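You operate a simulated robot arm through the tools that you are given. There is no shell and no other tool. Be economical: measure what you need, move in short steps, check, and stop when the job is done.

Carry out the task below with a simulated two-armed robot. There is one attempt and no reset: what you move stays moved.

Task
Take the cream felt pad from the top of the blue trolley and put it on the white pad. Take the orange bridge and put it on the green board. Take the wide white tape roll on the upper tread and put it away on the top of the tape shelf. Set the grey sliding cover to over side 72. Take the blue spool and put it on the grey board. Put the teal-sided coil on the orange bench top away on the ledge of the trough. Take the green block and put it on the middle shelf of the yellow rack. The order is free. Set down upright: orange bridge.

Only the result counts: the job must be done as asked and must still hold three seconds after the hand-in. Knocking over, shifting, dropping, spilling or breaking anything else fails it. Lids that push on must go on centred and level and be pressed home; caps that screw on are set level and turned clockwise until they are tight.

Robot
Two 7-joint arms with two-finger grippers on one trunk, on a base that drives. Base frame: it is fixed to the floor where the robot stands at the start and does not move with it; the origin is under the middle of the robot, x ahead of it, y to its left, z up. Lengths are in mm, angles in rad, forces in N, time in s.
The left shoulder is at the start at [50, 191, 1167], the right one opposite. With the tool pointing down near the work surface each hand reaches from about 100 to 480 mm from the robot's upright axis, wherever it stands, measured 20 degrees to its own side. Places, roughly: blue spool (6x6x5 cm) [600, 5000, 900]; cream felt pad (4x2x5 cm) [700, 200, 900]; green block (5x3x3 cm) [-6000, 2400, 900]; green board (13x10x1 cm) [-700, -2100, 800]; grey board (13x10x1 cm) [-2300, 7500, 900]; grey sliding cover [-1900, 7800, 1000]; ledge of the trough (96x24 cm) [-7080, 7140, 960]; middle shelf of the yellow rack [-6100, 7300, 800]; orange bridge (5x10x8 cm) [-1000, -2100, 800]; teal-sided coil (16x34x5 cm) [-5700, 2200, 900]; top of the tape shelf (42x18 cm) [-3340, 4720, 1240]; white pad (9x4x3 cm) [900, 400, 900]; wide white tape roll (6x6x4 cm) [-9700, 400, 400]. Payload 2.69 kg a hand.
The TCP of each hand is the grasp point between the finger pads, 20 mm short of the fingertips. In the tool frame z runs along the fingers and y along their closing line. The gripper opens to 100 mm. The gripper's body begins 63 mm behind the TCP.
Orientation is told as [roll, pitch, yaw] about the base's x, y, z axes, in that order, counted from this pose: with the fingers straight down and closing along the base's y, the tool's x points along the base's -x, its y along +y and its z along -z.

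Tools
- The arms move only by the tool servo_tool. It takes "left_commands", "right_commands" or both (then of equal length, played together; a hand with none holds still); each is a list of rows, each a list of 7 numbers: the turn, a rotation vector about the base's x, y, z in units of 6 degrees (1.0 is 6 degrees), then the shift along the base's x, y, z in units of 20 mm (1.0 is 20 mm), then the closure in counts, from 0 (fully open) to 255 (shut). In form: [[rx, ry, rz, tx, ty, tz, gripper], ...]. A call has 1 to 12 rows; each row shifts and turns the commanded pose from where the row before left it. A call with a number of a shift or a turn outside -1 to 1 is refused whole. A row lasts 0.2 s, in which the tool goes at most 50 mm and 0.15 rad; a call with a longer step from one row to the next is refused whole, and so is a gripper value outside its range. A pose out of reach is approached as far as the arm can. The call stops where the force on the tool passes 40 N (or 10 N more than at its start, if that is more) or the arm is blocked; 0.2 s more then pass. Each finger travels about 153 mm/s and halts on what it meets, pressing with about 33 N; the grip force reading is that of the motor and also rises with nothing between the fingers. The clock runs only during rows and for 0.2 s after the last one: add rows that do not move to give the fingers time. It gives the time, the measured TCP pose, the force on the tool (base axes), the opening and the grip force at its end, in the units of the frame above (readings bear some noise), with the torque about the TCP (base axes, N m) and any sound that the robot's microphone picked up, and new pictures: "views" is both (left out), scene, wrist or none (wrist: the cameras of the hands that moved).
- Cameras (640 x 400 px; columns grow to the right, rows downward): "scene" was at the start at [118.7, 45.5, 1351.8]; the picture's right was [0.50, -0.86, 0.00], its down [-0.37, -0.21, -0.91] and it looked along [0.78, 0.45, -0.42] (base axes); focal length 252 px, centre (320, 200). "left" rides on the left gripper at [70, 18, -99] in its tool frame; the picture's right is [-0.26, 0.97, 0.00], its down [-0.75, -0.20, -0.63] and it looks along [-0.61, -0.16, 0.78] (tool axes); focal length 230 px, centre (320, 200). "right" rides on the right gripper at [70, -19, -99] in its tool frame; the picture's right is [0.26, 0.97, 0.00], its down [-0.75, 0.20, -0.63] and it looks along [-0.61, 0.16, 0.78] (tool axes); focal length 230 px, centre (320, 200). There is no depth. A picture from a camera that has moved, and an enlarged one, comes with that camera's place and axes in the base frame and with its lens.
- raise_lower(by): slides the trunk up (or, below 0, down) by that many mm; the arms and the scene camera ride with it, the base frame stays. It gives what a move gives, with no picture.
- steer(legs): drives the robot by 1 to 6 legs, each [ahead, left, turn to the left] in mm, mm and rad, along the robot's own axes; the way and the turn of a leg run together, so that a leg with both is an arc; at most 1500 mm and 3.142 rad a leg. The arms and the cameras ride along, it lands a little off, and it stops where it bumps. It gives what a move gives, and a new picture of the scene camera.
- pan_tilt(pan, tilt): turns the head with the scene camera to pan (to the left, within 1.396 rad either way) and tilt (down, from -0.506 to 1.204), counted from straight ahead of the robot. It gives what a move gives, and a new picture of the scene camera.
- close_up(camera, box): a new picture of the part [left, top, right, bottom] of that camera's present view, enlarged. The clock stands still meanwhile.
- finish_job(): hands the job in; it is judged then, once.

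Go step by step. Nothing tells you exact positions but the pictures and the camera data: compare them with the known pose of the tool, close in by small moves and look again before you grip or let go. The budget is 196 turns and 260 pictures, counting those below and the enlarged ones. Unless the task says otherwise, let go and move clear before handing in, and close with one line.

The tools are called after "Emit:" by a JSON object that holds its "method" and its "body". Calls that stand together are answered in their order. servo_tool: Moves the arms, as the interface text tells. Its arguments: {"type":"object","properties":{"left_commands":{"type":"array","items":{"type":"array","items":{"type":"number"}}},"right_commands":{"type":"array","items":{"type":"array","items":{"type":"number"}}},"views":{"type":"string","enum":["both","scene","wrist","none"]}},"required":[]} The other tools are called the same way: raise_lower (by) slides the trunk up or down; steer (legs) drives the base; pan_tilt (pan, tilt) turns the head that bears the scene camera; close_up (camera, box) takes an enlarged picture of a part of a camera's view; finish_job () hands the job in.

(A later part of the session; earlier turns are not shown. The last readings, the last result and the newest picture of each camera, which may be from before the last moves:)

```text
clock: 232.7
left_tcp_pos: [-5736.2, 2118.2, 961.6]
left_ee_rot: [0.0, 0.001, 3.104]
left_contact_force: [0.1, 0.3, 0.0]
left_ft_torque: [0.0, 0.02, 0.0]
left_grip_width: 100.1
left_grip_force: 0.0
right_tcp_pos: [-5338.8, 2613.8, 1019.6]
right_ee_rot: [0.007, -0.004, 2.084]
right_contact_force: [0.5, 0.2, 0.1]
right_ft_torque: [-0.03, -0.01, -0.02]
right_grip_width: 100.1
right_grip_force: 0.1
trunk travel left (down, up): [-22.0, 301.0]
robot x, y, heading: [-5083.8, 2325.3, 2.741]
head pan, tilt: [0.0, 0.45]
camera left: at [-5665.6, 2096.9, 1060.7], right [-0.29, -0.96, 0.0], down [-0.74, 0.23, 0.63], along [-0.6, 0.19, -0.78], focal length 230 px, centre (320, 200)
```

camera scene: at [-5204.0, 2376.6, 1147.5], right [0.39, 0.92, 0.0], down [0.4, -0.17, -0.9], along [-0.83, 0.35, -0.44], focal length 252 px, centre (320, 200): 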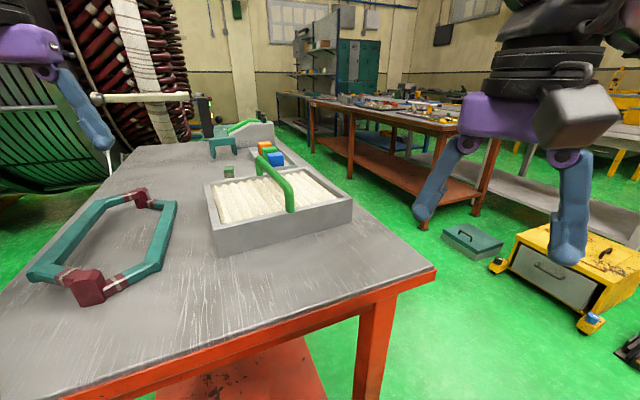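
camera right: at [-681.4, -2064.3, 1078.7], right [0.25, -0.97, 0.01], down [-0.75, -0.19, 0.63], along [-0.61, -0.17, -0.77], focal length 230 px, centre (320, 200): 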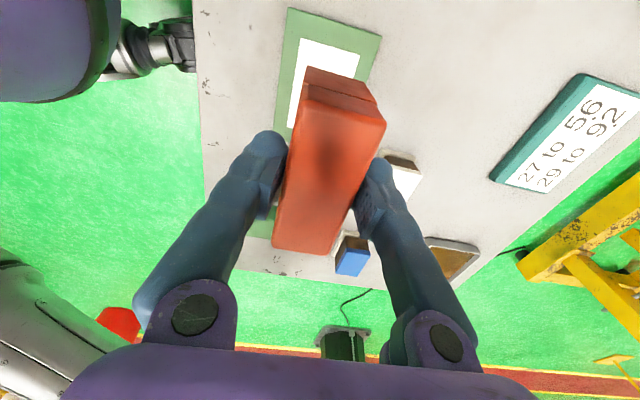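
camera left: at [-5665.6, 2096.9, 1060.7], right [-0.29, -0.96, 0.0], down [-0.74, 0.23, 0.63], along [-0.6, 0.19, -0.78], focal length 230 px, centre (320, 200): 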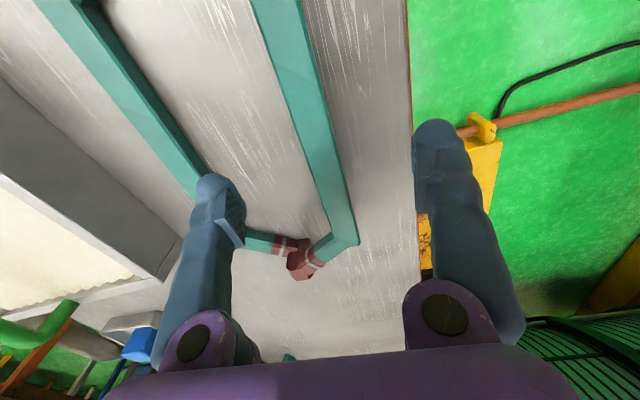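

The bar is centred under the hand. I descend to the bar.

Emit:
{"method": "servo_tool", "body": {"left_commands": [[0, 0, 0, 0, 0, -0.9, 0], [0, 0, 0, 0, 0, -0.9, 0], [0, 0, 0, 0, 0, -0.9, 0], [0, 0, 0, 0, 0, -0.9, 0], [0, 0, 0, 0, 0, -0.7, 0], [0, 0, 0, 0, 0, 0, 0]], "views": "both"}}

```text
clock: 234.1
left_tcp_pos: [-5736.8, 2118.5, 875.8]
left_ee_rot: [-0.003, -0.006, 3.103]
left_contact_force: [-2.4, -4.0, 14.0]
left_ft_torque: [-0.5, 0.01, -0.28]
left_grip_width: 100.0
left_grip_force: 0.0
right_tcp_pos: [-5337.6, 2612.8, 1020.2]
right_ee_rot: [0.008, -0.003, 2.084]
right_contact_force: [0.3, 0.1, 0.0]
right_ft_torque: [0.0, 0.02, -0.03]
right_grip_width: 99.9
right_grip_force: 0.1
trunk travel left (down, up): [-22.0, 301.0]
robot x, y, heading: [-5081.0, 2329.3, 2.743]
head pan, tilt: [0.0, 0.45]
camera scene: at [-5203.0, 2376.7, 1147.9], right [0.39, 0.92, 0.0], down [0.4, -0.17, -0.9], along [-0.83, 0.35, -0.43], focal length 252 px, centre (320, 200)
camera left: at [-5665.9, 2097.2, 975.3], right [-0.29, -0.96, 0.0], down [-0.74, 0.23, 0.63], along [-0.61, 0.19, -0.77], focal length 230 px, centre (320, 200)
```

scene: 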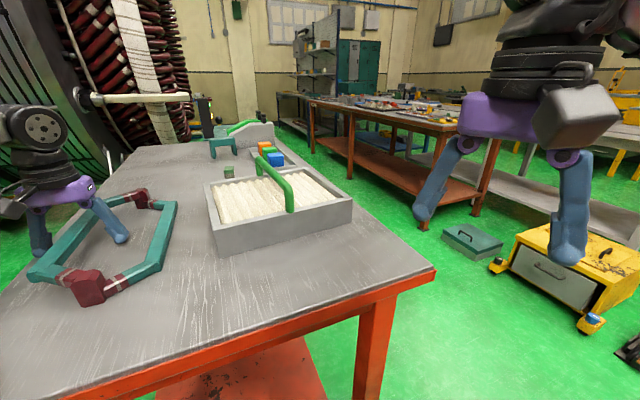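
left: 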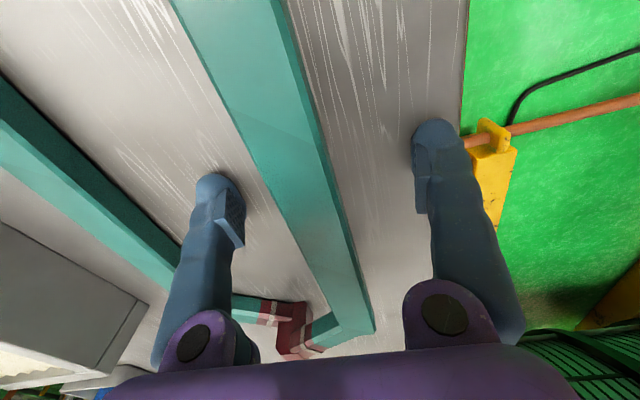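

The fingertips touch the table (so it's at z≈855). I lift 3 mm and close on the bar, then lift.

Emit:
{"method": "servo_tool", "body": {"left_commands": [[0, 0, 0, 0, 0, 0.25, 0], [0, 0, 0, 0, 0, 0, 255], [0, 0, 0, 0, 0, 0, 255], [0, 0, 0, 0, 0, 0, 255], [0, 0, 0, 0, 0, 0, 255], [0, 0, 0, 0, 0, 0, 255], [0, 0, 0, 0, 0, 0.5, 255], [0, 0, 0, 0, 0, 0.5, 255], [0, 0, 0, 0, 0, 0.5, 255], [0, 0, 0, 0, 0, 0, 255]], "views": "both"}}

```text
clock: 236.3
left_tcp_pos: [-5737.1, 2120.4, 911.0]
left_ee_rot: [-0.002, 0.001, 3.103]
left_contact_force: [0.5, 0.0, -3.0]
left_ft_torque: [-0.22, 0.04, 0.02]
left_grip_width: 10.6
left_grip_force: 32.6
right_tcp_pos: [-5339.1, 2612.8, 1020.9]
right_ee_rot: [0.008, -0.002, 2.086]
right_contact_force: [0.0, 0.1, -0.5]
right_ft_torque: [0.02, -0.01, 0.0]
right_grip_width: 100.0
right_grip_force: 0.0
trunk travel left (down, up): [-22.0, 301.0]
robot x, y, heading: [-5081.6, 2326.8, 2.743]
head pan, tilt: [0.0, 0.45]
camera scene: at [-5204.4, 2376.5, 1147.4], right [0.39, 0.92, 0.0], down [0.4, -0.17, -0.9], along [-0.83, 0.35, -0.44], focal length 252 px, centre (320, 200)
camera left: at [-5667.2, 2097.9, 1009.4], right [-0.29, -0.96, 0.0], down [-0.74, 0.23, 0.63], along [-0.6, 0.19, -0.78], focal length 230 px, centre (320, 200)
```

scene: 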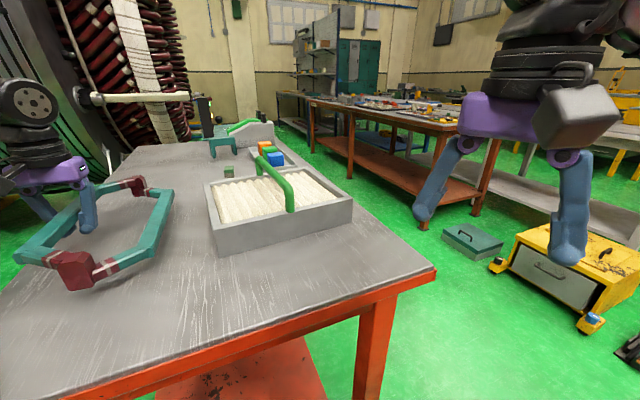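
left: 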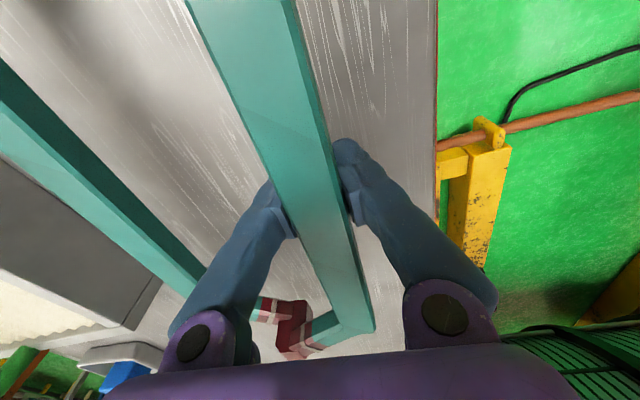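

The coil is held level and light. I lift it high, back away and go round to the bench's north side for the green block.

Emit:
{"method": "servo_tool", "body": {"left_commands": [[0, 0, 0, 0, 0, 1, 255], [0, 0, 0, 0, 0, 1, 255], [0, 0, 0, 0, 0, 1, 255], [0, 0, 0, 0, 0, 1, 255], [0, 0, 0, 0.5, 0, 1, 255], [0, 0, 0, 0.5, 0, 1, 255], [0, 0, 0, 0.5, 0, 1, 255], [0, 0, 0, 0.5, 0, 1, 255]], "views": "none"}}

Emit:
{"method": "steer", "body": {"legs": [[-600, 0, 0], [0, 0, 1.2], [0, 0, 1.168], [-930, 394, 0], [-515, -1216, 0]]}}

Emit:
{"method": "pan_tilt", "body": {"pan": -0.4, "tilt": 0.6}}

```text
clock: 238.1
left_tcp_pos: [-5695.3, 2119.3, 1069.1]
left_ee_rot: [0.0, 0.002, 3.104]
left_contact_force: [0.3, 0.1, -3.6]
left_ft_torque: [-0.21, 0.01, 0.02]
left_grip_width: 8.0
left_grip_force: 32.5
right_tcp_pos: [-5338.5, 2613.1, 1020.5]
right_ee_rot: [0.007, -0.003, 2.085]
right_contact_force: [-0.4, -0.9, 0.5]
right_ft_torque: [-0.03, 0.03, 0.0]
right_grip_width: 99.9
right_grip_force: 0.1
trunk travel left (down, up): [-22.0, 301.0]
robot x, y, heading: [-5081.0, 2324.2, 2.745]
head pan, tilt: [0.0, 0.45]
```

```text
clock: 262.5
left_tcp_pos: [-5219.0, 2864.1, 1068.2]
left_ee_rot: [-0.001, 0.0, -0.859]
left_contact_force: [0.2, -0.7, -3.6]
left_ft_torque: [0.16, -0.11, -0.05]
left_grip_width: 5.9
left_grip_force: 32.7
right_tcp_pos: [-5824.5, 2789.9, 1020.1]
right_ee_rot: [0.008, -0.004, -1.877]
right_contact_force: [-0.4, 0.5, -0.3]
right_ft_torque: [-0.02, -0.02, 0.03]
right_grip_width: 100.2
right_grip_force: 0.0
trunk travel left (down, up): [-22.0, 301.0]
robot x, y, heading: [-5789.4, 3174.9, -1.214]
head pan, tilt: [0.0, 0.45]
camera scene: at [-5745.1, 3049.0, 1147.4], right [-0.94, -0.35, 0.0], down [-0.15, 0.41, -0.9], along [0.31, -0.84, -0.44], focal length 252 px, centre (320, 200)
```

scene: 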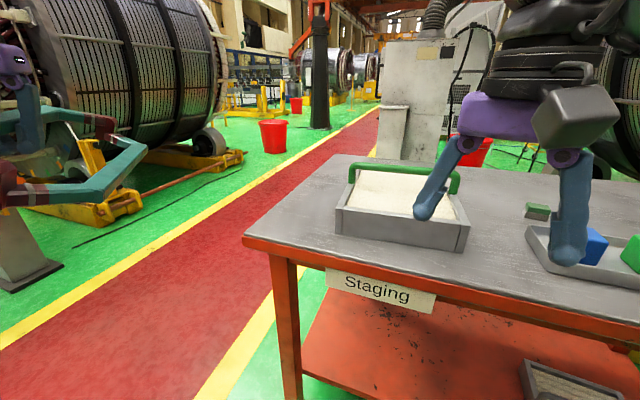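

```text
clock: 263.4
left_tcp_pos: [-5219.9, 2865.4, 1068.7]
left_ee_rot: [-0.003, 0.001, -0.859]
left_contact_force: [-0.6, 0.9, -3.1]
left_ft_torque: [0.13, -0.13, 0.03]
left_grip_width: 6.0
left_grip_force: 33.2
right_tcp_pos: [-5824.8, 2789.1, 1020.5]
right_ee_rot: [0.006, -0.005, -1.879]
right_contact_force: [-0.4, -1.1, -0.7]
right_ft_torque: [0.02, 0.02, 0.0]
right_grip_width: 99.9
right_grip_force: 0.0
trunk travel left (down, up): [-22.0, 301.0]
robot x, y, heading: [-5784.5, 3173.2, -1.213]
head pan, tilt: [-0.4, 0.6]
camera scene: at [-5780.9, 3046.9, 1133.9], right [-1.0, 0.04, 0.0], down [0.03, 0.56, -0.83], along [-0.04, -0.82, -0.56], focal length 252 px, centre (320, 200)
```

scene: 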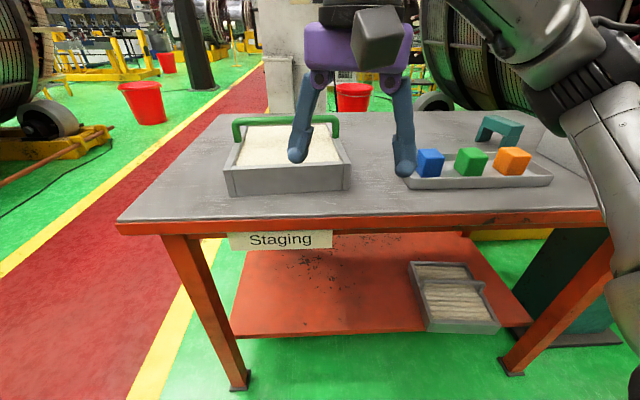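

The lone green block sits behind the tray at about (-6037,2400). I move the base in and bring the right hand over, slightly tilted.

Emit:
{"method": "steer", "body": {"legs": [[92, -105, 0]]}}

Emit:
{"method": "servo_tool", "body": {"right_commands": [[-0.32, 0, 0.25, -0.61, -1, 0, 0], [-0.32, 0, 0.25, -0.61, -1, 0, 0], [-0.32, 0, 0.25, -0.61, -1, 0, 0], [-0.32, 0, 0.25, -0.61, -1, 0, 0], [-0.32, 0, 0.25, -0.61, -1, 0, 0], [-0.32, 0, 0.25, -0.61, -1, 0, 0], [-0.32, 0, 0.25, -0.61, -1, 0, 0], [-0.32, 0, 0.25, -0.61, -1, 0, 0], [-0.32, 0, 0.25, -0.61, -1, 0, 0], [-0.32, 0, 0.25, -0.61, -1, 0, 0], [-0.32, 0, 0.25, -0.61, -1, 0, 0], [-0.32, 0, 0.25, -0.61, -1, 0, 0]], "views": "both"}}

```text
clock: 264.9
left_tcp_pos: [-5287.1, 2741.0, 1068.0]
left_ee_rot: [-0.002, 0.001, -0.862]
left_contact_force: [-0.2, -0.7, -4.1]
left_ft_torque: [0.13, -0.2, 0.02]
left_grip_width: 6.0
left_grip_force: 33.0
right_tcp_pos: [-5891.2, 2668.6, 1019.8]
right_ee_rot: [0.006, -0.003, -1.88]
right_contact_force: [0.3, -0.8, -0.6]
right_ft_torque: [-0.03, -0.02, 0.01]
right_grip_width: 100.1
right_grip_force: 0.0
trunk travel left (down, up): [-22.0, 301.0]
robot x, y, heading: [-5856.6, 3053.3, -1.22]
head pan, tilt: [-0.4, 0.6]
camera scene: at [-5848.0, 2926.1, 1133.8], right [-1.0, 0.05, 0.0], down [0.03, 0.56, -0.82], along [-0.04, -0.82, -0.57], focal length 252 px, centre (320, 200)
```

scene: 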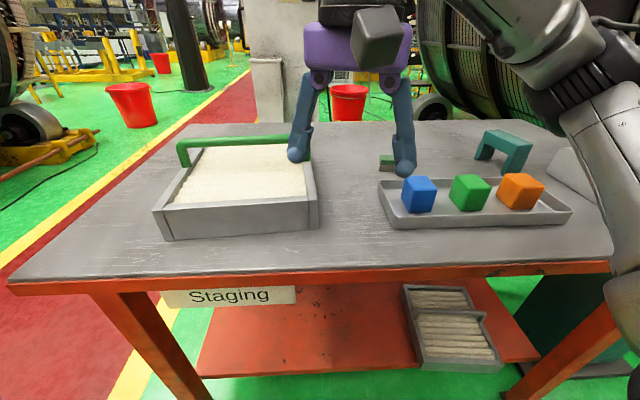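

```text
clock: 267.5
left_tcp_pos: [-5286.6, 2742.1, 1068.9]
left_ee_rot: [-0.002, 0.002, -0.859]
left_contact_force: [0.4, 0.7, -3.4]
left_ft_torque: [0.14, -0.14, -0.01]
left_grip_width: 6.2
left_grip_force: 32.8
right_tcp_pos: [-6038.2, 2430.4, 1019.8]
right_ee_rot: [0.071, -0.4, -1.573]
right_contact_force: [0.1, 0.5, -0.3]
right_ft_torque: [0.01, 0.0, 0.02]
right_grip_width: 100.1
right_grip_force: 0.0
trunk travel left (down, up): [-22.0, 301.0]
robot x, y, heading: [-5856.5, 3052.3, -1.221]
head pan, tilt: [-0.4, 0.6]
camera scene: at [-5848.0, 2926.3, 1133.9], right [-1.0, 0.05, 0.0], down [0.03, 0.56, -0.82], along [-0.04, -0.82, -0.57], focal length 252 px, centre (320, 200)
camera right: at [-6063.5, 2531.6, 1082.1], right [0.96, 0.26, -0.04], down [0.16, -0.44, 0.88], along [0.21, -0.86, -0.47], focal length 230 px, centre (320, 200)
```

scene: 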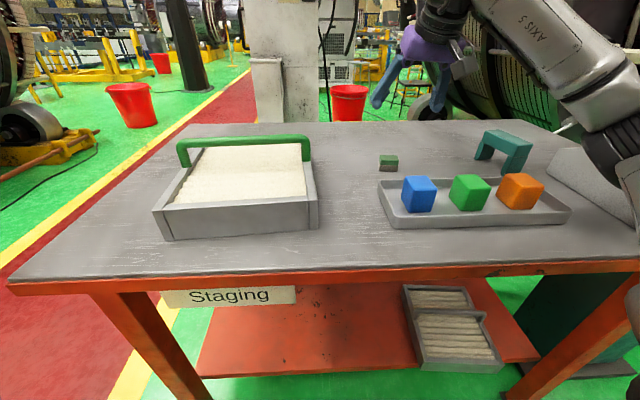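
right: 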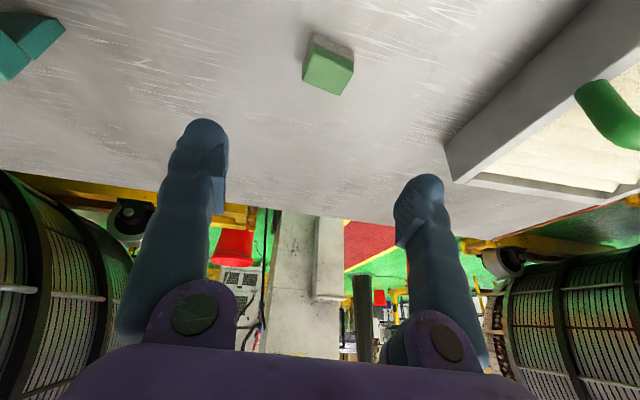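

The block is at about (-6032,2405). I level the hand and descend over it.

Emit:
{"method": "servo_tool", "body": {"right_commands": [[0, 0.34, 0, 0.15, -0.6, -0.9, 0], [0, 0.34, 0, 0.15, -0.65, -0.9, 0], [0, 0, 0, 0, 0, -1, 0], [0, 0, 0, 0, 0, -1, 0], [0, 0, 0, 0, 0, -1, 0], [0, 0, 0, 0, 0, -0.7, 0], [0, 0, 0, 0, 0, -0.6, 0], [0, 0, 0, 0, 0, 0, 0]], "views": "both"}}

```text
clock: 269.3
left_tcp_pos: [-5287.0, 2743.5, 1069.1]
left_ee_rot: [-0.001, 0.001, -0.86]
left_contact_force: [0.5, -0.8, -3.8]
left_ft_torque: [0.11, -0.14, 0.03]
left_grip_width: 5.6
left_grip_force: 32.3
right_tcp_pos: [-6030.9, 2405.5, 898.4]
right_ee_rot: [-0.007, -0.4, -1.545]
right_contact_force: [0.0, 0.2, 0.9]
right_ft_torque: [0.0, -0.01, 0.04]
right_grip_width: 100.2
right_grip_force: 0.0
trunk travel left (down, up): [-22.0, 301.0]
robot x, y, heading: [-5854.7, 3053.7, -1.22]
head pan, tilt: [-0.4, 0.6]
camera scene: at [-5847.8, 2926.4, 1133.9], right [-1.0, 0.05, 0.0], down [0.03, 0.56, -0.82], along [-0.04, -0.82, -0.57], focal length 252 px, centre (320, 200)
camera right: at [-6051.8, 2506.9, 962.5], right [0.96, 0.26, -0.11], down [0.22, -0.44, 0.87], along [0.18, -0.86, -0.48], focal length 230 px, centre (320, 200)
```

scene: 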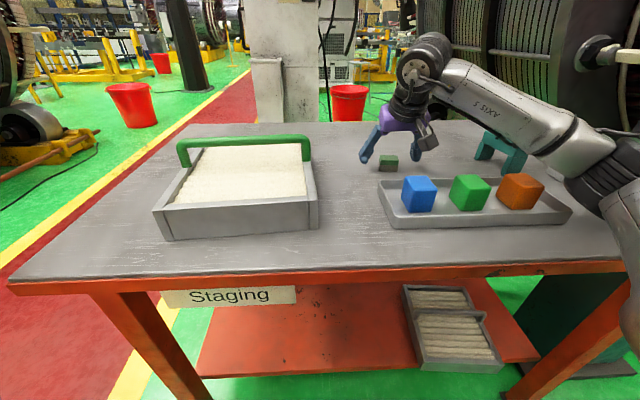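
right: 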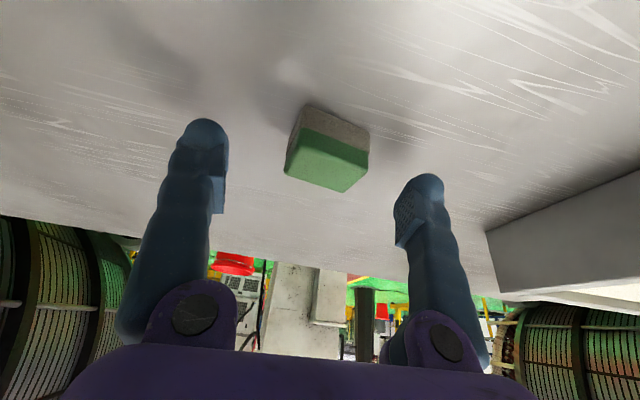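

Emit:
{"method": "servo_tool", "body": {"right_commands": [[0, 0, 0, 0, 0, -0.45, 0], [0, 0, 0, 0, 0, -0.4, 0], [0, 0, 0, 0, 0, 0, 0], [0, 0, 0, 0, 0, 0, 255], [0, 0, 0, 0, 0, 0, 255], [0, 0, 0, 0, 0, 0, 255], [0, 0, 0, 0, 0, 0, 255], [0, 0, 0, 0, 0, 0.7, 255], [0, 0, 0, 0, 0, 1, 255], [0, 0, 0, 0, 0, 1, 255], [0, 0, 0, 0, 0, 1, 255]], "views": "wrist"}}

```text
clock: 271.7
left_tcp_pos: [-5287.0, 2743.0, 1068.6]
left_ee_rot: [-0.002, 0.003, -0.861]
left_contact_force: [0.3, 0.1, -2.4]
left_ft_torque: [0.14, -0.14, 0.02]
left_grip_width: 6.1
left_grip_force: 31.8
right_tcp_pos: [-6030.4, 2404.9, 955.5]
right_ee_rot: [-0.008, -0.396, -1.543]
right_contact_force: [0.4, -0.1, -0.5]
right_ft_torque: [0.0, -0.04, -0.03]
right_grip_width: 41.8
right_grip_force: 32.5
trunk travel left (down, up): [-22.0, 301.0]
robot x, y, heading: [-5861.6, 3052.1, -1.215]
head pan, tilt: [-0.4, 0.6]
camera right: at [-6051.5, 2506.3, 1019.1], right [0.96, 0.26, -0.11], down [0.22, -0.44, 0.87], along [0.18, -0.86, -0.48], focal length 230 px, centre (320, 200)
```

right: 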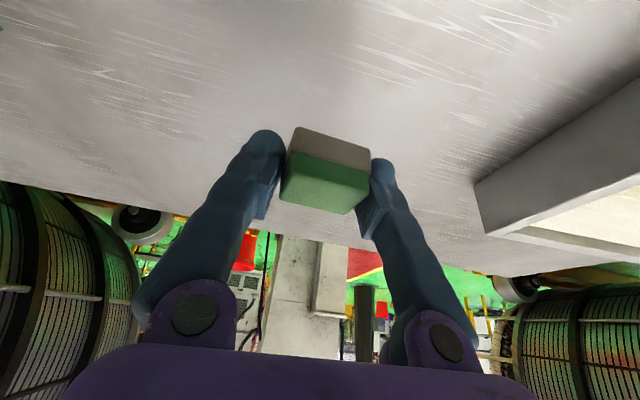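

The block is gripped. I lift and retract it, raise the trunk, then go east to the aisle and turn north to see the rack and the trough.

Emit:
{"method": "servo_tool", "body": {"right_commands": [[0, 0, 0, 0.2, 0.3, 1, 255], [0, 0, 0, 0.2, 0.3, 1, 255], [0, 0, 0, 0.2, 0.5, 1, 255], [0, 0, 0, 0.3, 1, 0.5, 255], [0, 0, 0, 0.3, 1, 0, 255], [0, 0, 0, 0.5, 1, 0, 255], [0, 0, 0, 0.5, 1, 0, 255], [0, 0, 0, 0.5, 1, 0, 255], [0, 0, 0, 0.5, 1, 0, 255], [0, 0, 0, 0.5, 1, 0, 255], [0, 0, 0, 0, 1, 0, 255], [0, 0, 0, 0, 1, 0, 255]], "views": "none"}}

Emit:
{"method": "raise_lower", "body": {"by": 150}}

Emit:
{"method": "steer", "body": {"legs": [[357, 1308, 0], [0, 0, 1.4], [0, 0, 1.387], [800, 0, 0]]}}

Emit:
{"method": "pan_tilt", "body": {"pan": 0.6, "tilt": 0.2}}

```text
clock: 274.3
left_tcp_pos: [-5286.5, 2742.9, 1069.4]
left_ee_rot: [-0.003, 0.002, -0.861]
left_contact_force: [-0.3, -0.3, -4.2]
left_ft_torque: [0.11, -0.17, -0.01]
left_grip_width: 5.7
left_grip_force: 31.7
right_tcp_pos: [-5958.2, 2606.5, 1026.9]
right_ee_rot: [-0.008, -0.398, -1.545]
right_contact_force: [0.9, 0.8, -1.0]
right_ft_torque: [0.01, 0.01, 0.0]
right_grip_width: 41.3
right_grip_force: 33.3
trunk travel left (down, up): [-22.0, 301.0]
robot x, y, heading: [-5858.7, 3053.2, -1.224]
head pan, tilt: [-0.4, 0.6]
```

```text
clock: 276.1
left_tcp_pos: [-5286.5, 2742.8, 1217.8]
left_ee_rot: [-0.002, 0.002, -0.861]
left_contact_force: [-0.6, 0.4, -3.4]
left_ft_torque: [0.11, -0.13, 0.02]
left_grip_width: 6.0
left_grip_force: 31.8
right_tcp_pos: [-5957.4, 2606.5, 1175.1]
right_ee_rot: [-0.008, -0.399, -1.545]
right_contact_force: [-0.1, -0.3, -0.5]
right_ft_torque: [-0.03, -0.02, -0.03]
right_grip_width: 40.9
right_grip_force: 33.0
trunk travel left (down, up): [-172.0, 151.0]
robot x, y, heading: [-5858.6, 3053.8, -1.221]
head pan, tilt: [-0.4, 0.6]
```

```text
clock: 298.6
left_tcp_pos: [-4870.2, 4485.7, 1217.7]
left_ee_rot: [-0.002, 0.002, 1.889]
left_contact_force: [0.4, 0.5, -3.5]
left_ft_torque: [0.0, 0.02, 0.01]
left_grip_width: 6.0
left_grip_force: 29.6
right_tcp_pos: [-4197.5, 4353.8, 1175.4]
right_ee_rot: [-0.008, -0.399, 1.205]
right_contact_force: [-0.6, 0.1, -0.4]
right_ft_torque: [-0.02, 0.02, 0.02]
right_grip_width: 40.8
right_grip_force: 32.6
trunk travel left (down, up): [-172.0, 151.0]
robot x, y, heading: [-4460.0, 3981.4, 1.524]
head pan, tilt: [-0.4, 0.6]
camera scene: at [-4424.9, 4100.1, 1283.8], right [0.9, -0.43, 0.0], down [-0.24, -0.51, -0.82], along [0.35, 0.75, -0.57], focal length 252 px, centre (320, 200)
```

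scene: 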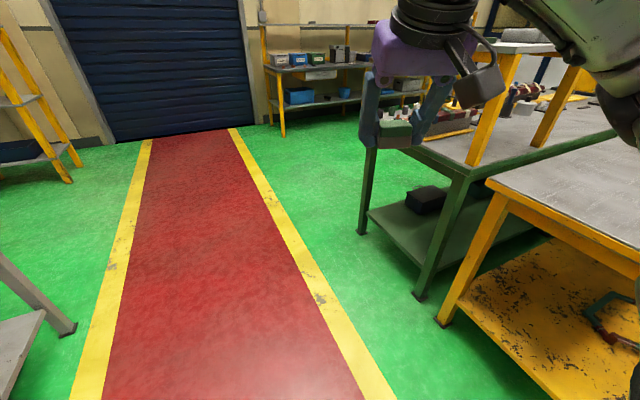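

```text
clock: 299.9
left_tcp_pos: [-4870.8, 4484.8, 1218.7]
left_ee_rot: [-0.001, 0.002, 1.888]
left_contact_force: [-0.4, 0.2, -3.9]
left_ft_torque: [0.0, 0.02, -0.01]
left_grip_width: 6.2
left_grip_force: 30.4
right_tcp_pos: [-4199.0, 4354.8, 1177.1]
right_ee_rot: [-0.008, -0.398, 1.204]
right_contact_force: [1.0, -0.2, -0.6]
right_ft_torque: [0.03, 0.01, 0.01]
right_grip_width: 40.5
right_grip_force: 33.4
trunk travel left (down, up): [-172.0, 151.0]
robot x, y, heading: [-4461.6, 3980.3, 1.532]
head pan, tilt: [0.6, 0.201]
camera scene: at [-4512.0, 4098.9, 1320.6], right [0.85, 0.53, 0.0], down [0.11, -0.17, -0.98], along [-0.52, 0.83, -0.2], focal length 252 px, centre (320, 200)
```

scene: 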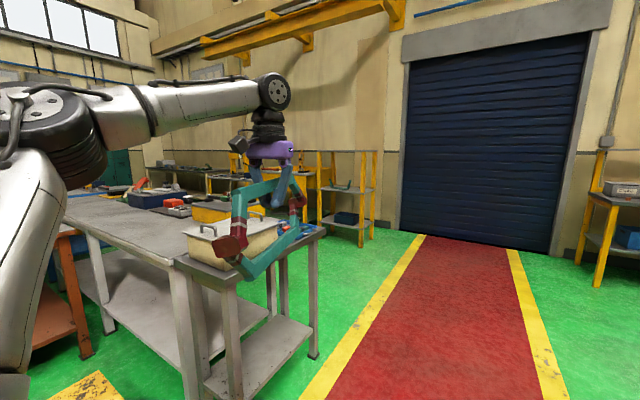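

The yellow rack stands left of the shutter. I zoom in on it and the trough area.

Emit:
{"method": "close_up", "body": {"camera": "scene", "box": [140, 130, 400, 260]}}

```text
2.46 times, centred on (270, 195) of scene
camera zoom: at [-4512.0, 4098.9, 1320.6], right [0.85, 0.53, 0.0], down [0.11, -0.17, -0.98], along [-0.52, 0.83, -0.2], focal length 621 px, centre (443, 212)
```

zoom: 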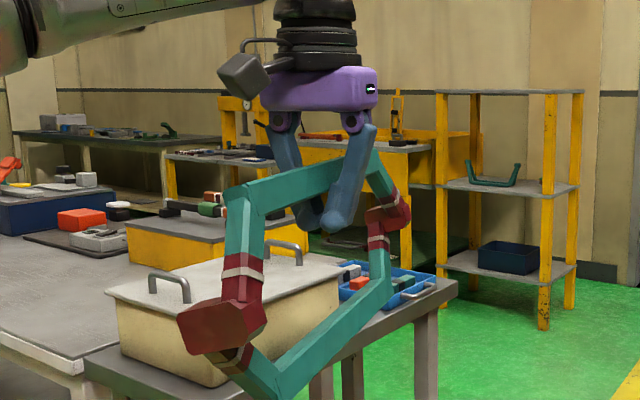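

The coil has swung to hang under the gripped bar; I'll lay it down later. I drive up the aisle and look west toward rack and trough.

Emit:
{"method": "steer", "body": {"legs": [[1500, 0, 0.04], [700, 0, 0], [0, 0, 0.7]]}}

Emit:
{"method": "pan_tilt", "body": {"pan": 0.1, "tilt": 0.3}}

```text
clock: 312.8
left_tcp_pos: [-5066.8, 6311.2, 1218.4]
left_ee_rot: [-0.002, 0.0, 2.62]
left_contact_force: [0.2, -0.5, -4.7]
left_ft_torque: [-0.03, 0.0, -0.01]
left_grip_width: 5.8
left_grip_force: 29.6
right_tcp_pos: [-4477.8, 6661.8, 1176.3]
right_ee_rot: [-0.006, -0.397, 1.937]
right_contact_force: [0.0, 0.0, -0.6]
right_ft_torque: [-0.01, 0.01, -0.02]
right_grip_width: 40.4
right_grip_force: 33.4
trunk travel left (down, up): [-172.0, 151.0]
robot x, y, heading: [-4426.1, 6205.2, 2.258]
head pan, tilt: [0.6, 0.201]
camera scene: at [-4542.0, 6263.6, 1320.6], right [0.28, 0.96, 0.0], down [0.19, -0.06, -0.98], along [-0.94, 0.27, -0.2], focal length 252 px, centre (320, 200)
```

scene: 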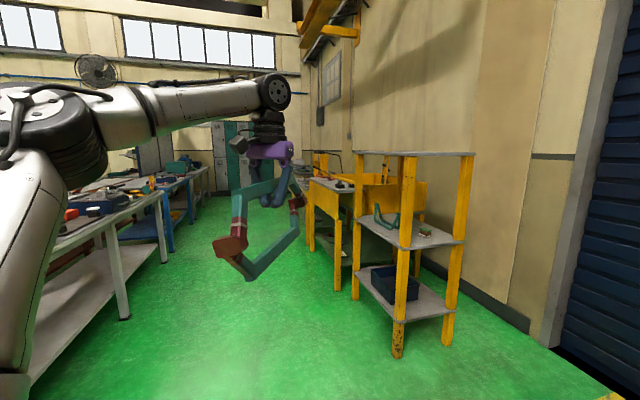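

```text
clock: 313.7
left_tcp_pos: [-5066.2, 6310.1, 1219.1]
left_ee_rot: [-0.001, 0.002, 2.622]
left_contact_force: [0.2, -0.1, -2.9]
left_ft_torque: [-0.02, 0.02, -0.03]
left_grip_width: 6.3
left_grip_force: 29.5
right_tcp_pos: [-4478.3, 6663.1, 1175.1]
right_ee_rot: [-0.009, -0.398, 1.936]
right_contact_force: [-0.7, -0.3, 0.3]
right_ft_torque: [0.01, 0.0, -0.01]
right_grip_width: 40.5
right_grip_force: 32.9
trunk travel left (down, up): [-172.0, 151.0]
robot x, y, heading: [-4420.9, 6206.9, 2.259]
head pan, tilt: [0.099, 0.3]
camera scene: at [-4518.7, 6303.7, 1311.4], right [0.7, 0.71, 0.0], down [0.21, -0.21, -0.96], along [-0.68, 0.67, -0.3], focal length 252 px, centre (320, 200)
```

scene: 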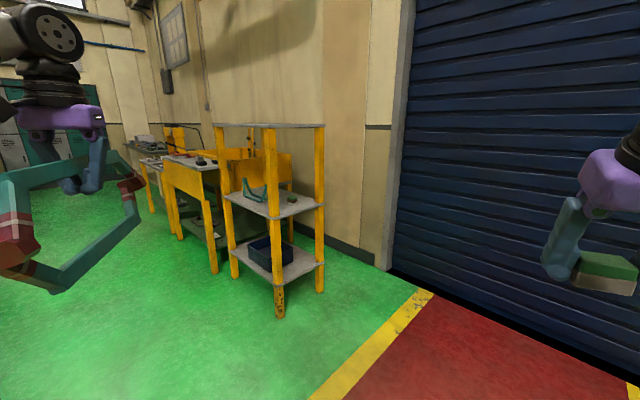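

The rack spans x −6422…−5745 with its front at y≈7130. I drive west to face the trough first.

Emit:
{"method": "steer", "body": {"legs": [[0, 0, 0.88], [1500, 0, 0], [900, 0, 0], [0, 0, -1.57]]}}

Emit:
{"method": "pan_tilt", "body": {"pan": 0.3, "tilt": 0.45}}

```text
clock: 331.5
left_tcp_pos: [-7231.5, 6632.3, 1217.2]
left_ee_rot: [0.0, 0.0, 1.937]
left_contact_force: [0.9, -0.2, -4.3]
left_ft_torque: [0.0, 0.01, 0.0]
left_grip_width: 6.0
left_grip_force: 29.7
right_tcp_pos: [-6553.5, 6534.4, 1174.5]
right_ee_rot: [-0.008, -0.397, 1.254]
right_contact_force: [0.3, 0.1, -0.8]
right_ft_torque: [-0.03, 0.02, 0.0]
right_grip_width: 40.5
right_grip_force: 33.2
trunk travel left (down, up): [-172.0, 151.0]
robot x, y, heading: [-6800.2, 6150.8, 1.579]
head pan, tilt: [0.099, 0.3]
camera scene: at [-6811.4, 6280.8, 1311.3], right [0.99, 0.11, 0.0], down [0.03, -0.29, -0.96], along [-0.1, 0.95, -0.3], focal length 252 px, centre (320, 200)
```

scene: 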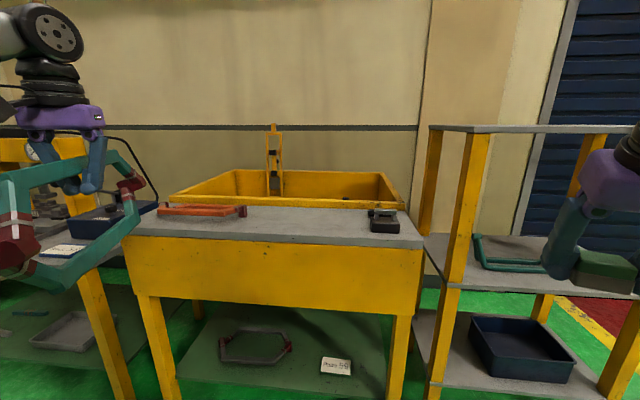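

```text
clock: 332.2
left_tcp_pos: [-7232.1, 6633.0, 1218.1]
left_ee_rot: [0.0, 0.002, 1.937]
left_contact_force: [0.6, -0.5, -3.9]
left_ft_torque: [0.01, 0.04, -0.02]
left_grip_width: 6.0
left_grip_force: 29.8
right_tcp_pos: [-6553.3, 6535.8, 1175.8]
right_ee_rot: [-0.009, -0.399, 1.256]
right_contact_force: [-0.3, 0.4, -0.1]
right_ft_torque: [0.02, -0.03, 0.02]
right_grip_width: 40.9
right_grip_force: 32.7
trunk travel left (down, up): [-172.0, 151.0]
robot x, y, heading: [-6801.7, 6151.1, 1.582]
head pan, tilt: [0.3, 0.45]
camera scene: at [-6829.3, 6275.5, 1297.5], right [0.95, 0.3, 0.0], down [0.13, -0.41, -0.9], along [-0.27, 0.86, -0.44], focal length 252 px, centre (320, 200)
```

scene: 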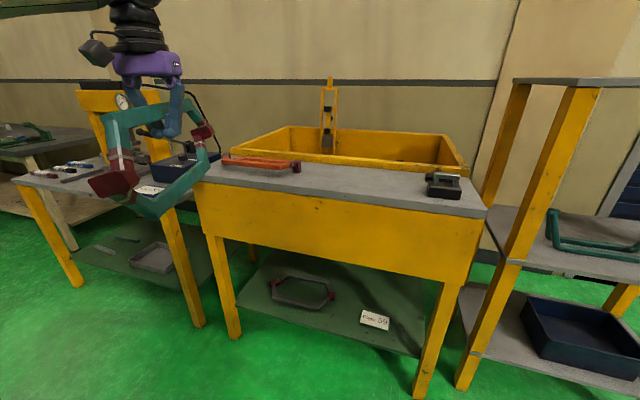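

The ledge's free stretch is x≈−7185…−6725, between the red coil and the black device. I turn the coil so its long side is lateral, then take up position with the left shoulder leading.

Emit:
{"method": "servo_tool", "body": {"left_commands": [[0, 0, 1, 0.5, -0.4, 0, 255], [0, 0, 1, 0.5, -0.4, 0, 255], [0, 0, 1, 0.5, -0.4, 0, 255], [0, 0, 1, 0.5, -0.4, 0, 255], [0, 0, 1, 0.5, -0.4, 0, 255], [0, 0, 1, 0.5, -0.4, 0, 255], [0, 0, 1, 0.5, -0.4, 0, 255], [0, 0, 1, 0.5, -0.4, 0, 255], [0, 0, 1, 0, 0, 0, 255], [0, 0, 1, 0, 0, 0, 255], [0, 0, 1, 0, 0, 0, 255], [0, 0, 1, 0, 0, 0, 255]], "views": "both"}}

```text
clock: 334.8
left_tcp_pos: [-7151.4, 6567.5, 1218.9]
left_ee_rot: [-0.002, 0.003, -3.087]
left_contact_force: [0.3, -0.8, -3.6]
left_ft_torque: [-0.02, 0.02, -0.02]
left_grip_width: 6.0
left_grip_force: 29.8
right_tcp_pos: [-6553.1, 6534.7, 1175.5]
right_ee_rot: [-0.006, -0.397, 1.254]
right_contact_force: [1.0, 0.2, -1.6]
right_ft_torque: [-0.03, 0.0, 0.0]
right_grip_width: 40.8
right_grip_force: 33.2
trunk travel left (down, up): [-172.0, 151.0]
robot x, y, heading: [-6798.9, 6149.4, 1.581]
head pan, tilt: [0.3, 0.45]
camera scene: at [-6829.2, 6275.4, 1297.4], right [0.95, 0.3, 0.0], down [0.13, -0.41, -0.9], along [-0.27, 0.86, -0.44], focal length 252 px, centre (320, 200)
camera left: at [-7080.3, 6553.0, 1317.9], right [-0.2, -0.98, 0.0], down [-0.76, 0.16, 0.63], along [-0.62, 0.13, -0.78], focal length 230 px, centre (320, 200)
```

scene: 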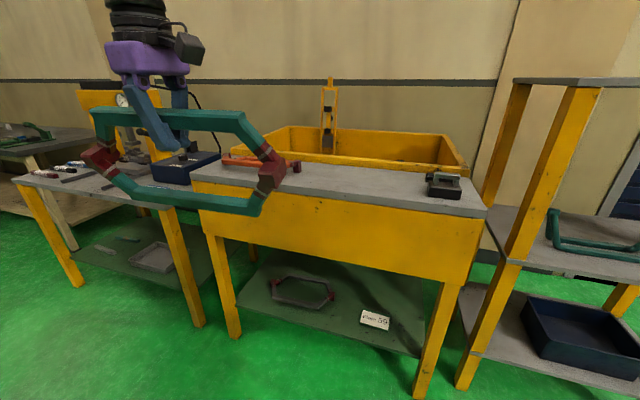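
left: 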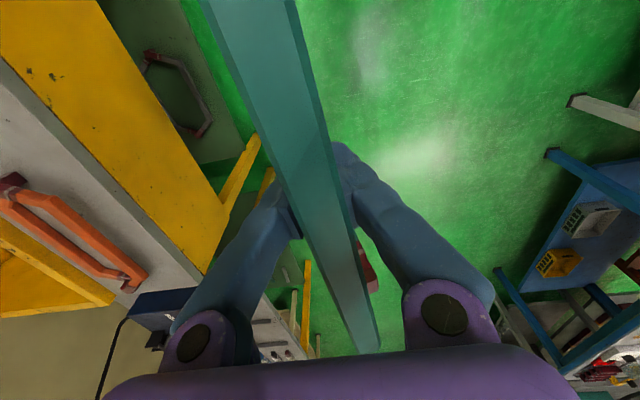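

Emit:
{"method": "steer", "body": {"legs": [[0, 0, -0.36], [460, 168, 0]]}}

Emit:
{"method": "servo_tool", "body": {"left_commands": [[0, 0, 1, 0, 0, 0, 255], [0, 0, 1, 0, 0, 0, 255], [0, 0, 0.92, 0, 0, 0, 255], [0, 0, 0, 0, 0, 0, 255]], "views": "scene"}}

Emit:
{"method": "close_up", "body": {"camera": "scene", "box": [100, 100, 480, 320]}}

```text
clock: 338.9
left_tcp_pos: [-6977.7, 7160.2, 1218.7]
left_ee_rot: [0.0, 0.001, 2.83]
left_contact_force: [0.3, 0.4, -3.6]
left_ft_torque: [-0.04, -0.01, 0.01]
left_grip_width: 5.9
left_grip_force: 29.6
right_tcp_pos: [-6431.5, 6915.2, 1175.2]
right_ee_rot: [-0.007, -0.398, 0.891]
right_contact_force: [0.1, 1.5, 0.3]
right_ft_torque: [0.03, 0.02, 0.0]
right_grip_width: 40.7
right_grip_force: 32.8
trunk travel left (down, up): [-172.0, 151.0]
robot x, y, heading: [-6795.0, 6642.0, 1.216]
head pan, tilt: [0.3, 0.45]
camera scene: at [-6780.2, 6771.2, 1297.4], right [1.0, -0.06, 0.0], down [-0.02, -0.44, -0.9], along [0.05, 0.9, -0.44], focal length 252 px, centre (320, 200)
```

scene: 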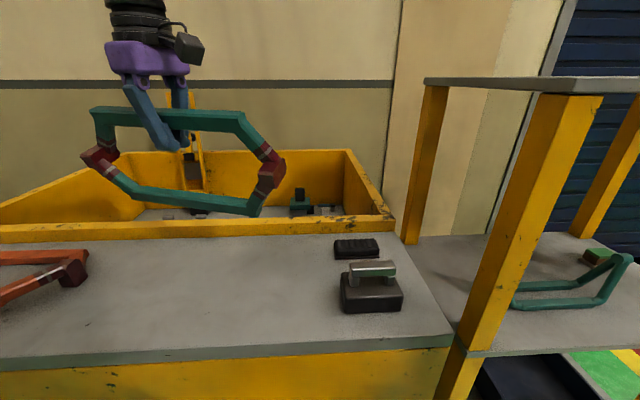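

```text
clock: 339.9
left_tcp_pos: [-6978.8, 7159.2, 1219.3]
left_ee_rot: [0.001, 0.001, 3.138]
left_contact_force: [1.0, -0.2, -3.3]
left_ft_torque: [-0.05, -0.01, 0.01]
left_grip_width: 5.9
left_grip_force: 29.3
right_tcp_pos: [-6431.3, 6915.2, 1174.7]
right_ee_rot: [-0.006, -0.397, 0.89]
right_contact_force: [0.9, -0.3, -0.4]
right_ft_torque: [0.02, -0.01, 0.05]
right_grip_width: 40.6
right_grip_force: 33.4
trunk travel left (down, up): [-172.0, 151.0]
robot x, y, heading: [-6799.3, 6644.6, 1.208]
head pan, tilt: [0.3, 0.45]
camera scene: at [-6780.2, 6770.8, 1297.4], right [1.0, -0.06, 0.0], down [-0.02, -0.43, -0.9], along [0.05, 0.9, -0.44], focal length 252 px, centre (320, 200)
```

scene: 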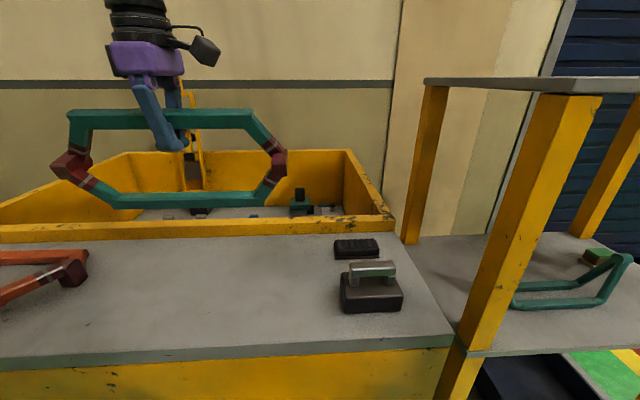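

```text
1.68 times, centred on (290, 210) of scene
camera zoom: at [-6780.2, 6770.8, 1297.4], right [1.0, -0.06, 0.0], down [-0.02, -0.43, -0.9], along [0.05, 0.9, -0.44], focal length 425 px, centre (370, 183)
```

zoom: 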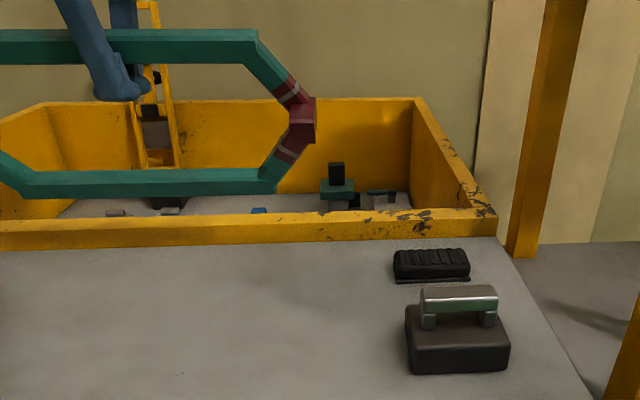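

The ledge is clear here from x≈−7195 to −6740, front edge y≈7010, z≈955. I shift slightly back and lower the hanging coil until it nearly touches.

Emit:
{"method": "servo_tool", "body": {"left_commands": [[0, 0, 0, 0.05, 0.4, -0.9, 255], [0, 0, 0, 0.05, 0.4, -0.9, 255], [0, 0, 0, 0.05, 0.4, -0.9, 255], [0, 0, 0, 0.05, 0.4, -0.9, 255], [0, 0, 0, 0.05, 0.4, -0.9, 255], [0, 0, 0, 0.05, 0, -0.9, 255], [0, 0, 0, 0, 0, -0.6, 255], [0, 0, 0, 0, 0, 0, 255]], "views": "scene"}}

```text
clock: 341.6
left_tcp_pos: [-6972.2, 7200.5, 1097.3]
left_ee_rot: [0.001, 0.002, 3.138]
left_contact_force: [-1.0, 0.2, -2.8]
left_ft_torque: [0.0, -0.03, -0.02]
left_grip_width: 5.9
left_grip_force: 29.3
right_tcp_pos: [-6430.8, 6915.2, 1175.3]
right_ee_rot: [-0.007, -0.397, 0.889]
right_contact_force: [-0.1, 1.4, 0.6]
right_ft_torque: [0.02, -0.02, -0.05]
right_grip_width: 40.7
right_grip_force: 32.7
trunk travel left (down, up): [-172.0, 151.0]
robot x, y, heading: [-6797.7, 6644.5, 1.213]
head pan, tilt: [0.3, 0.45]
camera scene: at [-6780.1, 6770.7, 1297.4], right [1.0, -0.06, 0.0], down [-0.02, -0.43, -0.9], along [0.05, 0.9, -0.44], focal length 252 px, centre (320, 200)
```

scene: 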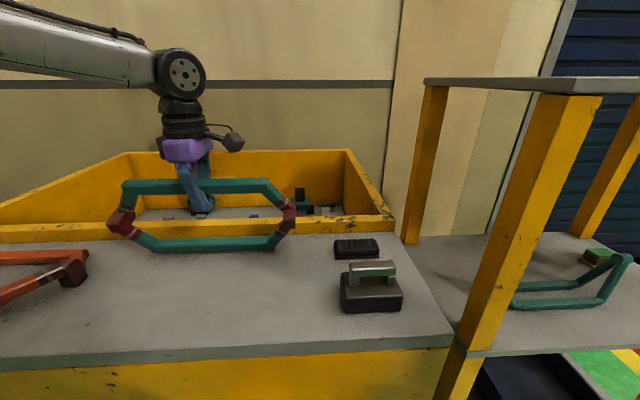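

Emit:
{"method": "servo_tool", "body": {"left_commands": [[0, 0, 0, 0, 0, -0.3, 255], [0, 0, 0, 0, 0, -0.3, 255], [0, 0, 0, 0, 0, 0, 255]], "views": "none"}}

Emit:
{"method": "servo_tool", "body": {"left_commands": [[0, 0, 0, 0, 0, -0.3, 255], [0, 0, 0, 0, 0, 0, 255]], "views": "none"}}

Emit:
{"method": "servo_tool", "body": {"left_commands": [[0, 0, 0, 0, 0, -0.3, 255], [0, 0, 0, 0, 0, 0, 255]], "views": "scene"}}

```text
clock: 342.4
left_tcp_pos: [-6971.1, 7200.9, 1084.8]
left_ee_rot: [-0.001, 0.001, 3.136]
left_contact_force: [0.5, 0.0, 0.1]
left_ft_torque: [-0.04, 0.0, 0.02]
left_grip_width: 0.0
left_grip_force: 29.6
right_tcp_pos: [-6431.3, 6915.5, 1175.9]
right_ee_rot: [-0.007, -0.4, 0.891]
right_contact_force: [-0.6, 1.0, 0.6]
right_ft_torque: [0.03, -0.01, 0.03]
right_grip_width: 40.4
right_grip_force: 33.1
trunk travel left (down, up): [-172.0, 151.0]
robot x, y, heading: [-6798.5, 6640.6, 1.212]
head pan, tilt: [0.3, 0.45]
```

```text
clock: 343.1
left_tcp_pos: [-6970.5, 7199.3, 1080.1]
left_ee_rot: [-0.002, 0.001, 3.136]
left_contact_force: [0.5, 0.0, -0.5]
left_ft_torque: [0.02, 0.0, -0.01]
left_grip_width: 0.0
left_grip_force: 28.9
right_tcp_pos: [-6431.4, 6914.4, 1175.7]
right_ee_rot: [-0.008, -0.399, 0.892]
right_contact_force: [-0.2, -0.5, -0.4]
right_ft_torque: [0.02, 0.01, -0.05]
right_grip_width: 40.8
right_grip_force: 32.7
trunk travel left (down, up): [-172.0, 151.0]
robot x, y, heading: [-6798.4, 6640.4, 1.216]
head pan, tilt: [0.3, 0.45]
```

```text
clock: 343.6
left_tcp_pos: [-6970.9, 7199.0, 1073.1]
left_ee_rot: [0.0, 0.002, 3.135]
left_contact_force: [-0.2, -0.2, 0.1]
left_ft_torque: [0.01, 0.01, 0.01]
left_grip_width: 0.0
left_grip_force: 29.9
right_tcp_pos: [-6430.6, 6915.5, 1175.3]
right_ee_rot: [-0.006, -0.397, 0.891]
right_contact_force: [-0.2, -0.7, -1.2]
right_ft_torque: [0.0, 0.03, -0.03]
right_grip_width: 40.6
right_grip_force: 32.8
trunk travel left (down, up): [-172.0, 151.0]
robot x, y, heading: [-6799.9, 6640.3, 1.215]
head pan, tilt: [0.3, 0.45]
camera scene: at [-6780.1, 6770.4, 1297.5], right [1.0, -0.06, 0.0], down [-0.02, -0.43, -0.9], along [0.05, 0.9, -0.44], focal length 252 px, centre (320, 200)
```

scene: 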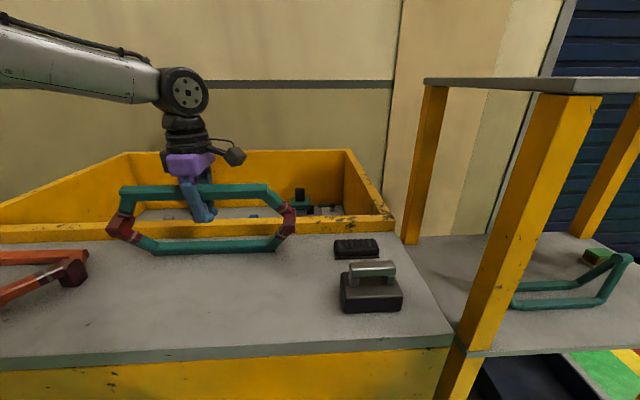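

The coil slipped free on contact and seems to be standing on edge. I look closely.

Emit:
{"method": "close_up", "body": {"camera": "scene", "box": [90, 140, 330, 290]}}

Emit:
{"method": "servo_tool", "body": {"left_commands": [[0, 0, 0, 0, 0, 0, 255]], "views": "wrist"}}

```text
2.67 times, centred on (210, 215) of scene
camera zoom: at [-6780.1, 6770.4, 1297.5], right [1.0, -0.06, 0.0], down [-0.02, -0.43, -0.9], along [0.05, 0.9, -0.44], focal length 673 px, centre (613, 160)
```

zoom: 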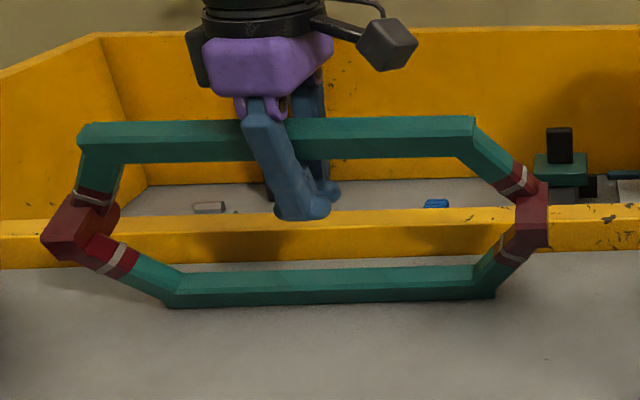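

```text
clock: 344.1
left_tcp_pos: [-6970.8, 7199.1, 1074.2]
left_ee_rot: [0.0, 0.001, 3.136]
left_contact_force: [-0.3, -0.3, -0.7]
left_ft_torque: [0.04, 0.03, -0.01]
left_grip_width: 0.1
left_grip_force: 29.8
right_tcp_pos: [-6431.2, 6914.1, 1175.4]
right_ee_rot: [-0.008, -0.399, 0.89]
right_contact_force: [0.8, 0.3, -1.5]
right_ft_torque: [0.03, -0.03, -0.01]
right_grip_width: 40.3
right_grip_force: 33.0
trunk travel left (down, up): [-172.0, 151.0]
robot x, y, heading: [-6800.1, 6642.0, 1.214]
head pan, tilt: [0.3, 0.45]
camera left: at [-6901.3, 7179.8, 1173.3], right [-0.26, -0.96, 0.0], down [-0.75, 0.2, 0.63], along [-0.61, 0.17, -0.78], focal length 230 px, centre (320, 200)
```

left: 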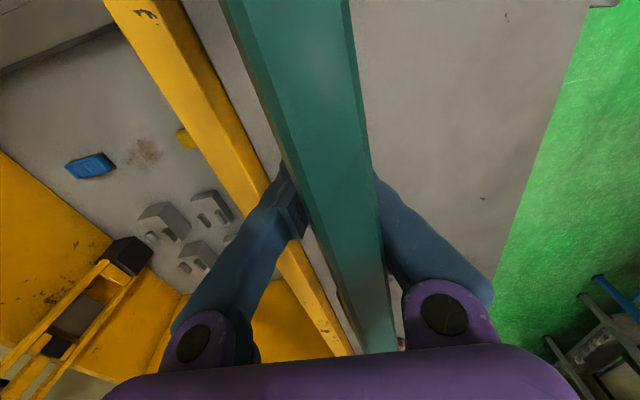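

The top bar is loosely captive between the closed fingers while the coil stands on the ledge. That lets me lower it along an arc toward me; first half now.

Emit:
{"method": "servo_tool", "body": {"left_commands": [[0, 0, 0, 0, -1, -0.07, 255], [0, 0, 0, 0, -1, -0.21, 255], [0, 0, 0, 0, -0.97, -0.35, 255], [0, 0, 0, 0, -0.9, -0.48, 255], [0, 0, 0, 0, 0, 0, 255]], "views": "scene"}}

Emit:
{"method": "close_up", "body": {"camera": "scene", "box": [90, 140, 330, 290]}}

```text
clock: 345.2
left_tcp_pos: [-6970.5, 7122.2, 1051.7]
left_ee_rot: [-0.001, 0.002, 3.137]
left_contact_force: [0.2, -2.2, -0.5]
left_ft_torque: [0.05, -0.02, -0.02]
left_grip_width: 0.1
left_grip_force: 28.7
right_tcp_pos: [-6432.0, 6915.7, 1175.7]
right_ee_rot: [-0.008, -0.399, 0.89]
right_contact_force: [-0.1, -0.4, -0.5]
right_ft_torque: [-0.01, 0.03, -0.02]
right_grip_width: 40.5
right_grip_force: 33.0
trunk travel left (down, up): [-172.0, 151.0]
robot x, y, heading: [-6797.0, 6640.6, 1.215]
head pan, tilt: [0.3, 0.45]
camera scene: at [-6780.0, 6770.3, 1297.5], right [1.0, -0.06, 0.0], down [-0.02, -0.43, -0.9], along [0.05, 0.9, -0.44], focal length 252 px, centre (320, 200)
```

scene: 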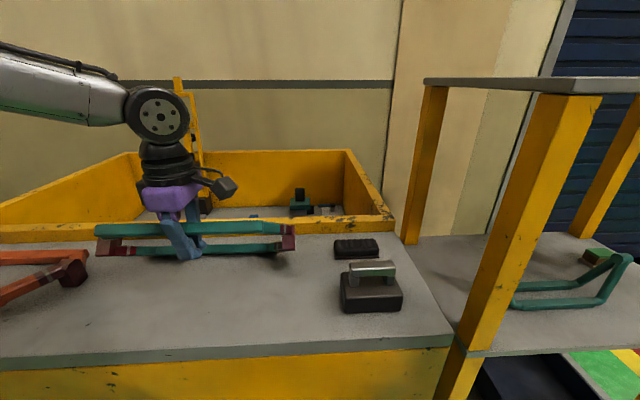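

```text
2.67 times, centred on (210, 215) of scene
camera zoom: at [-6780.0, 6770.3, 1297.5], right [1.0, -0.06, 0.0], down [-0.02, -0.43, -0.9], along [0.05, 0.9, -0.44], focal length 673 px, centre (613, 160)
```

zoom: 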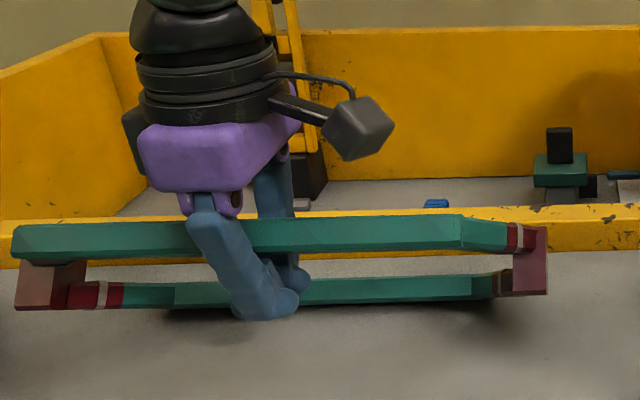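

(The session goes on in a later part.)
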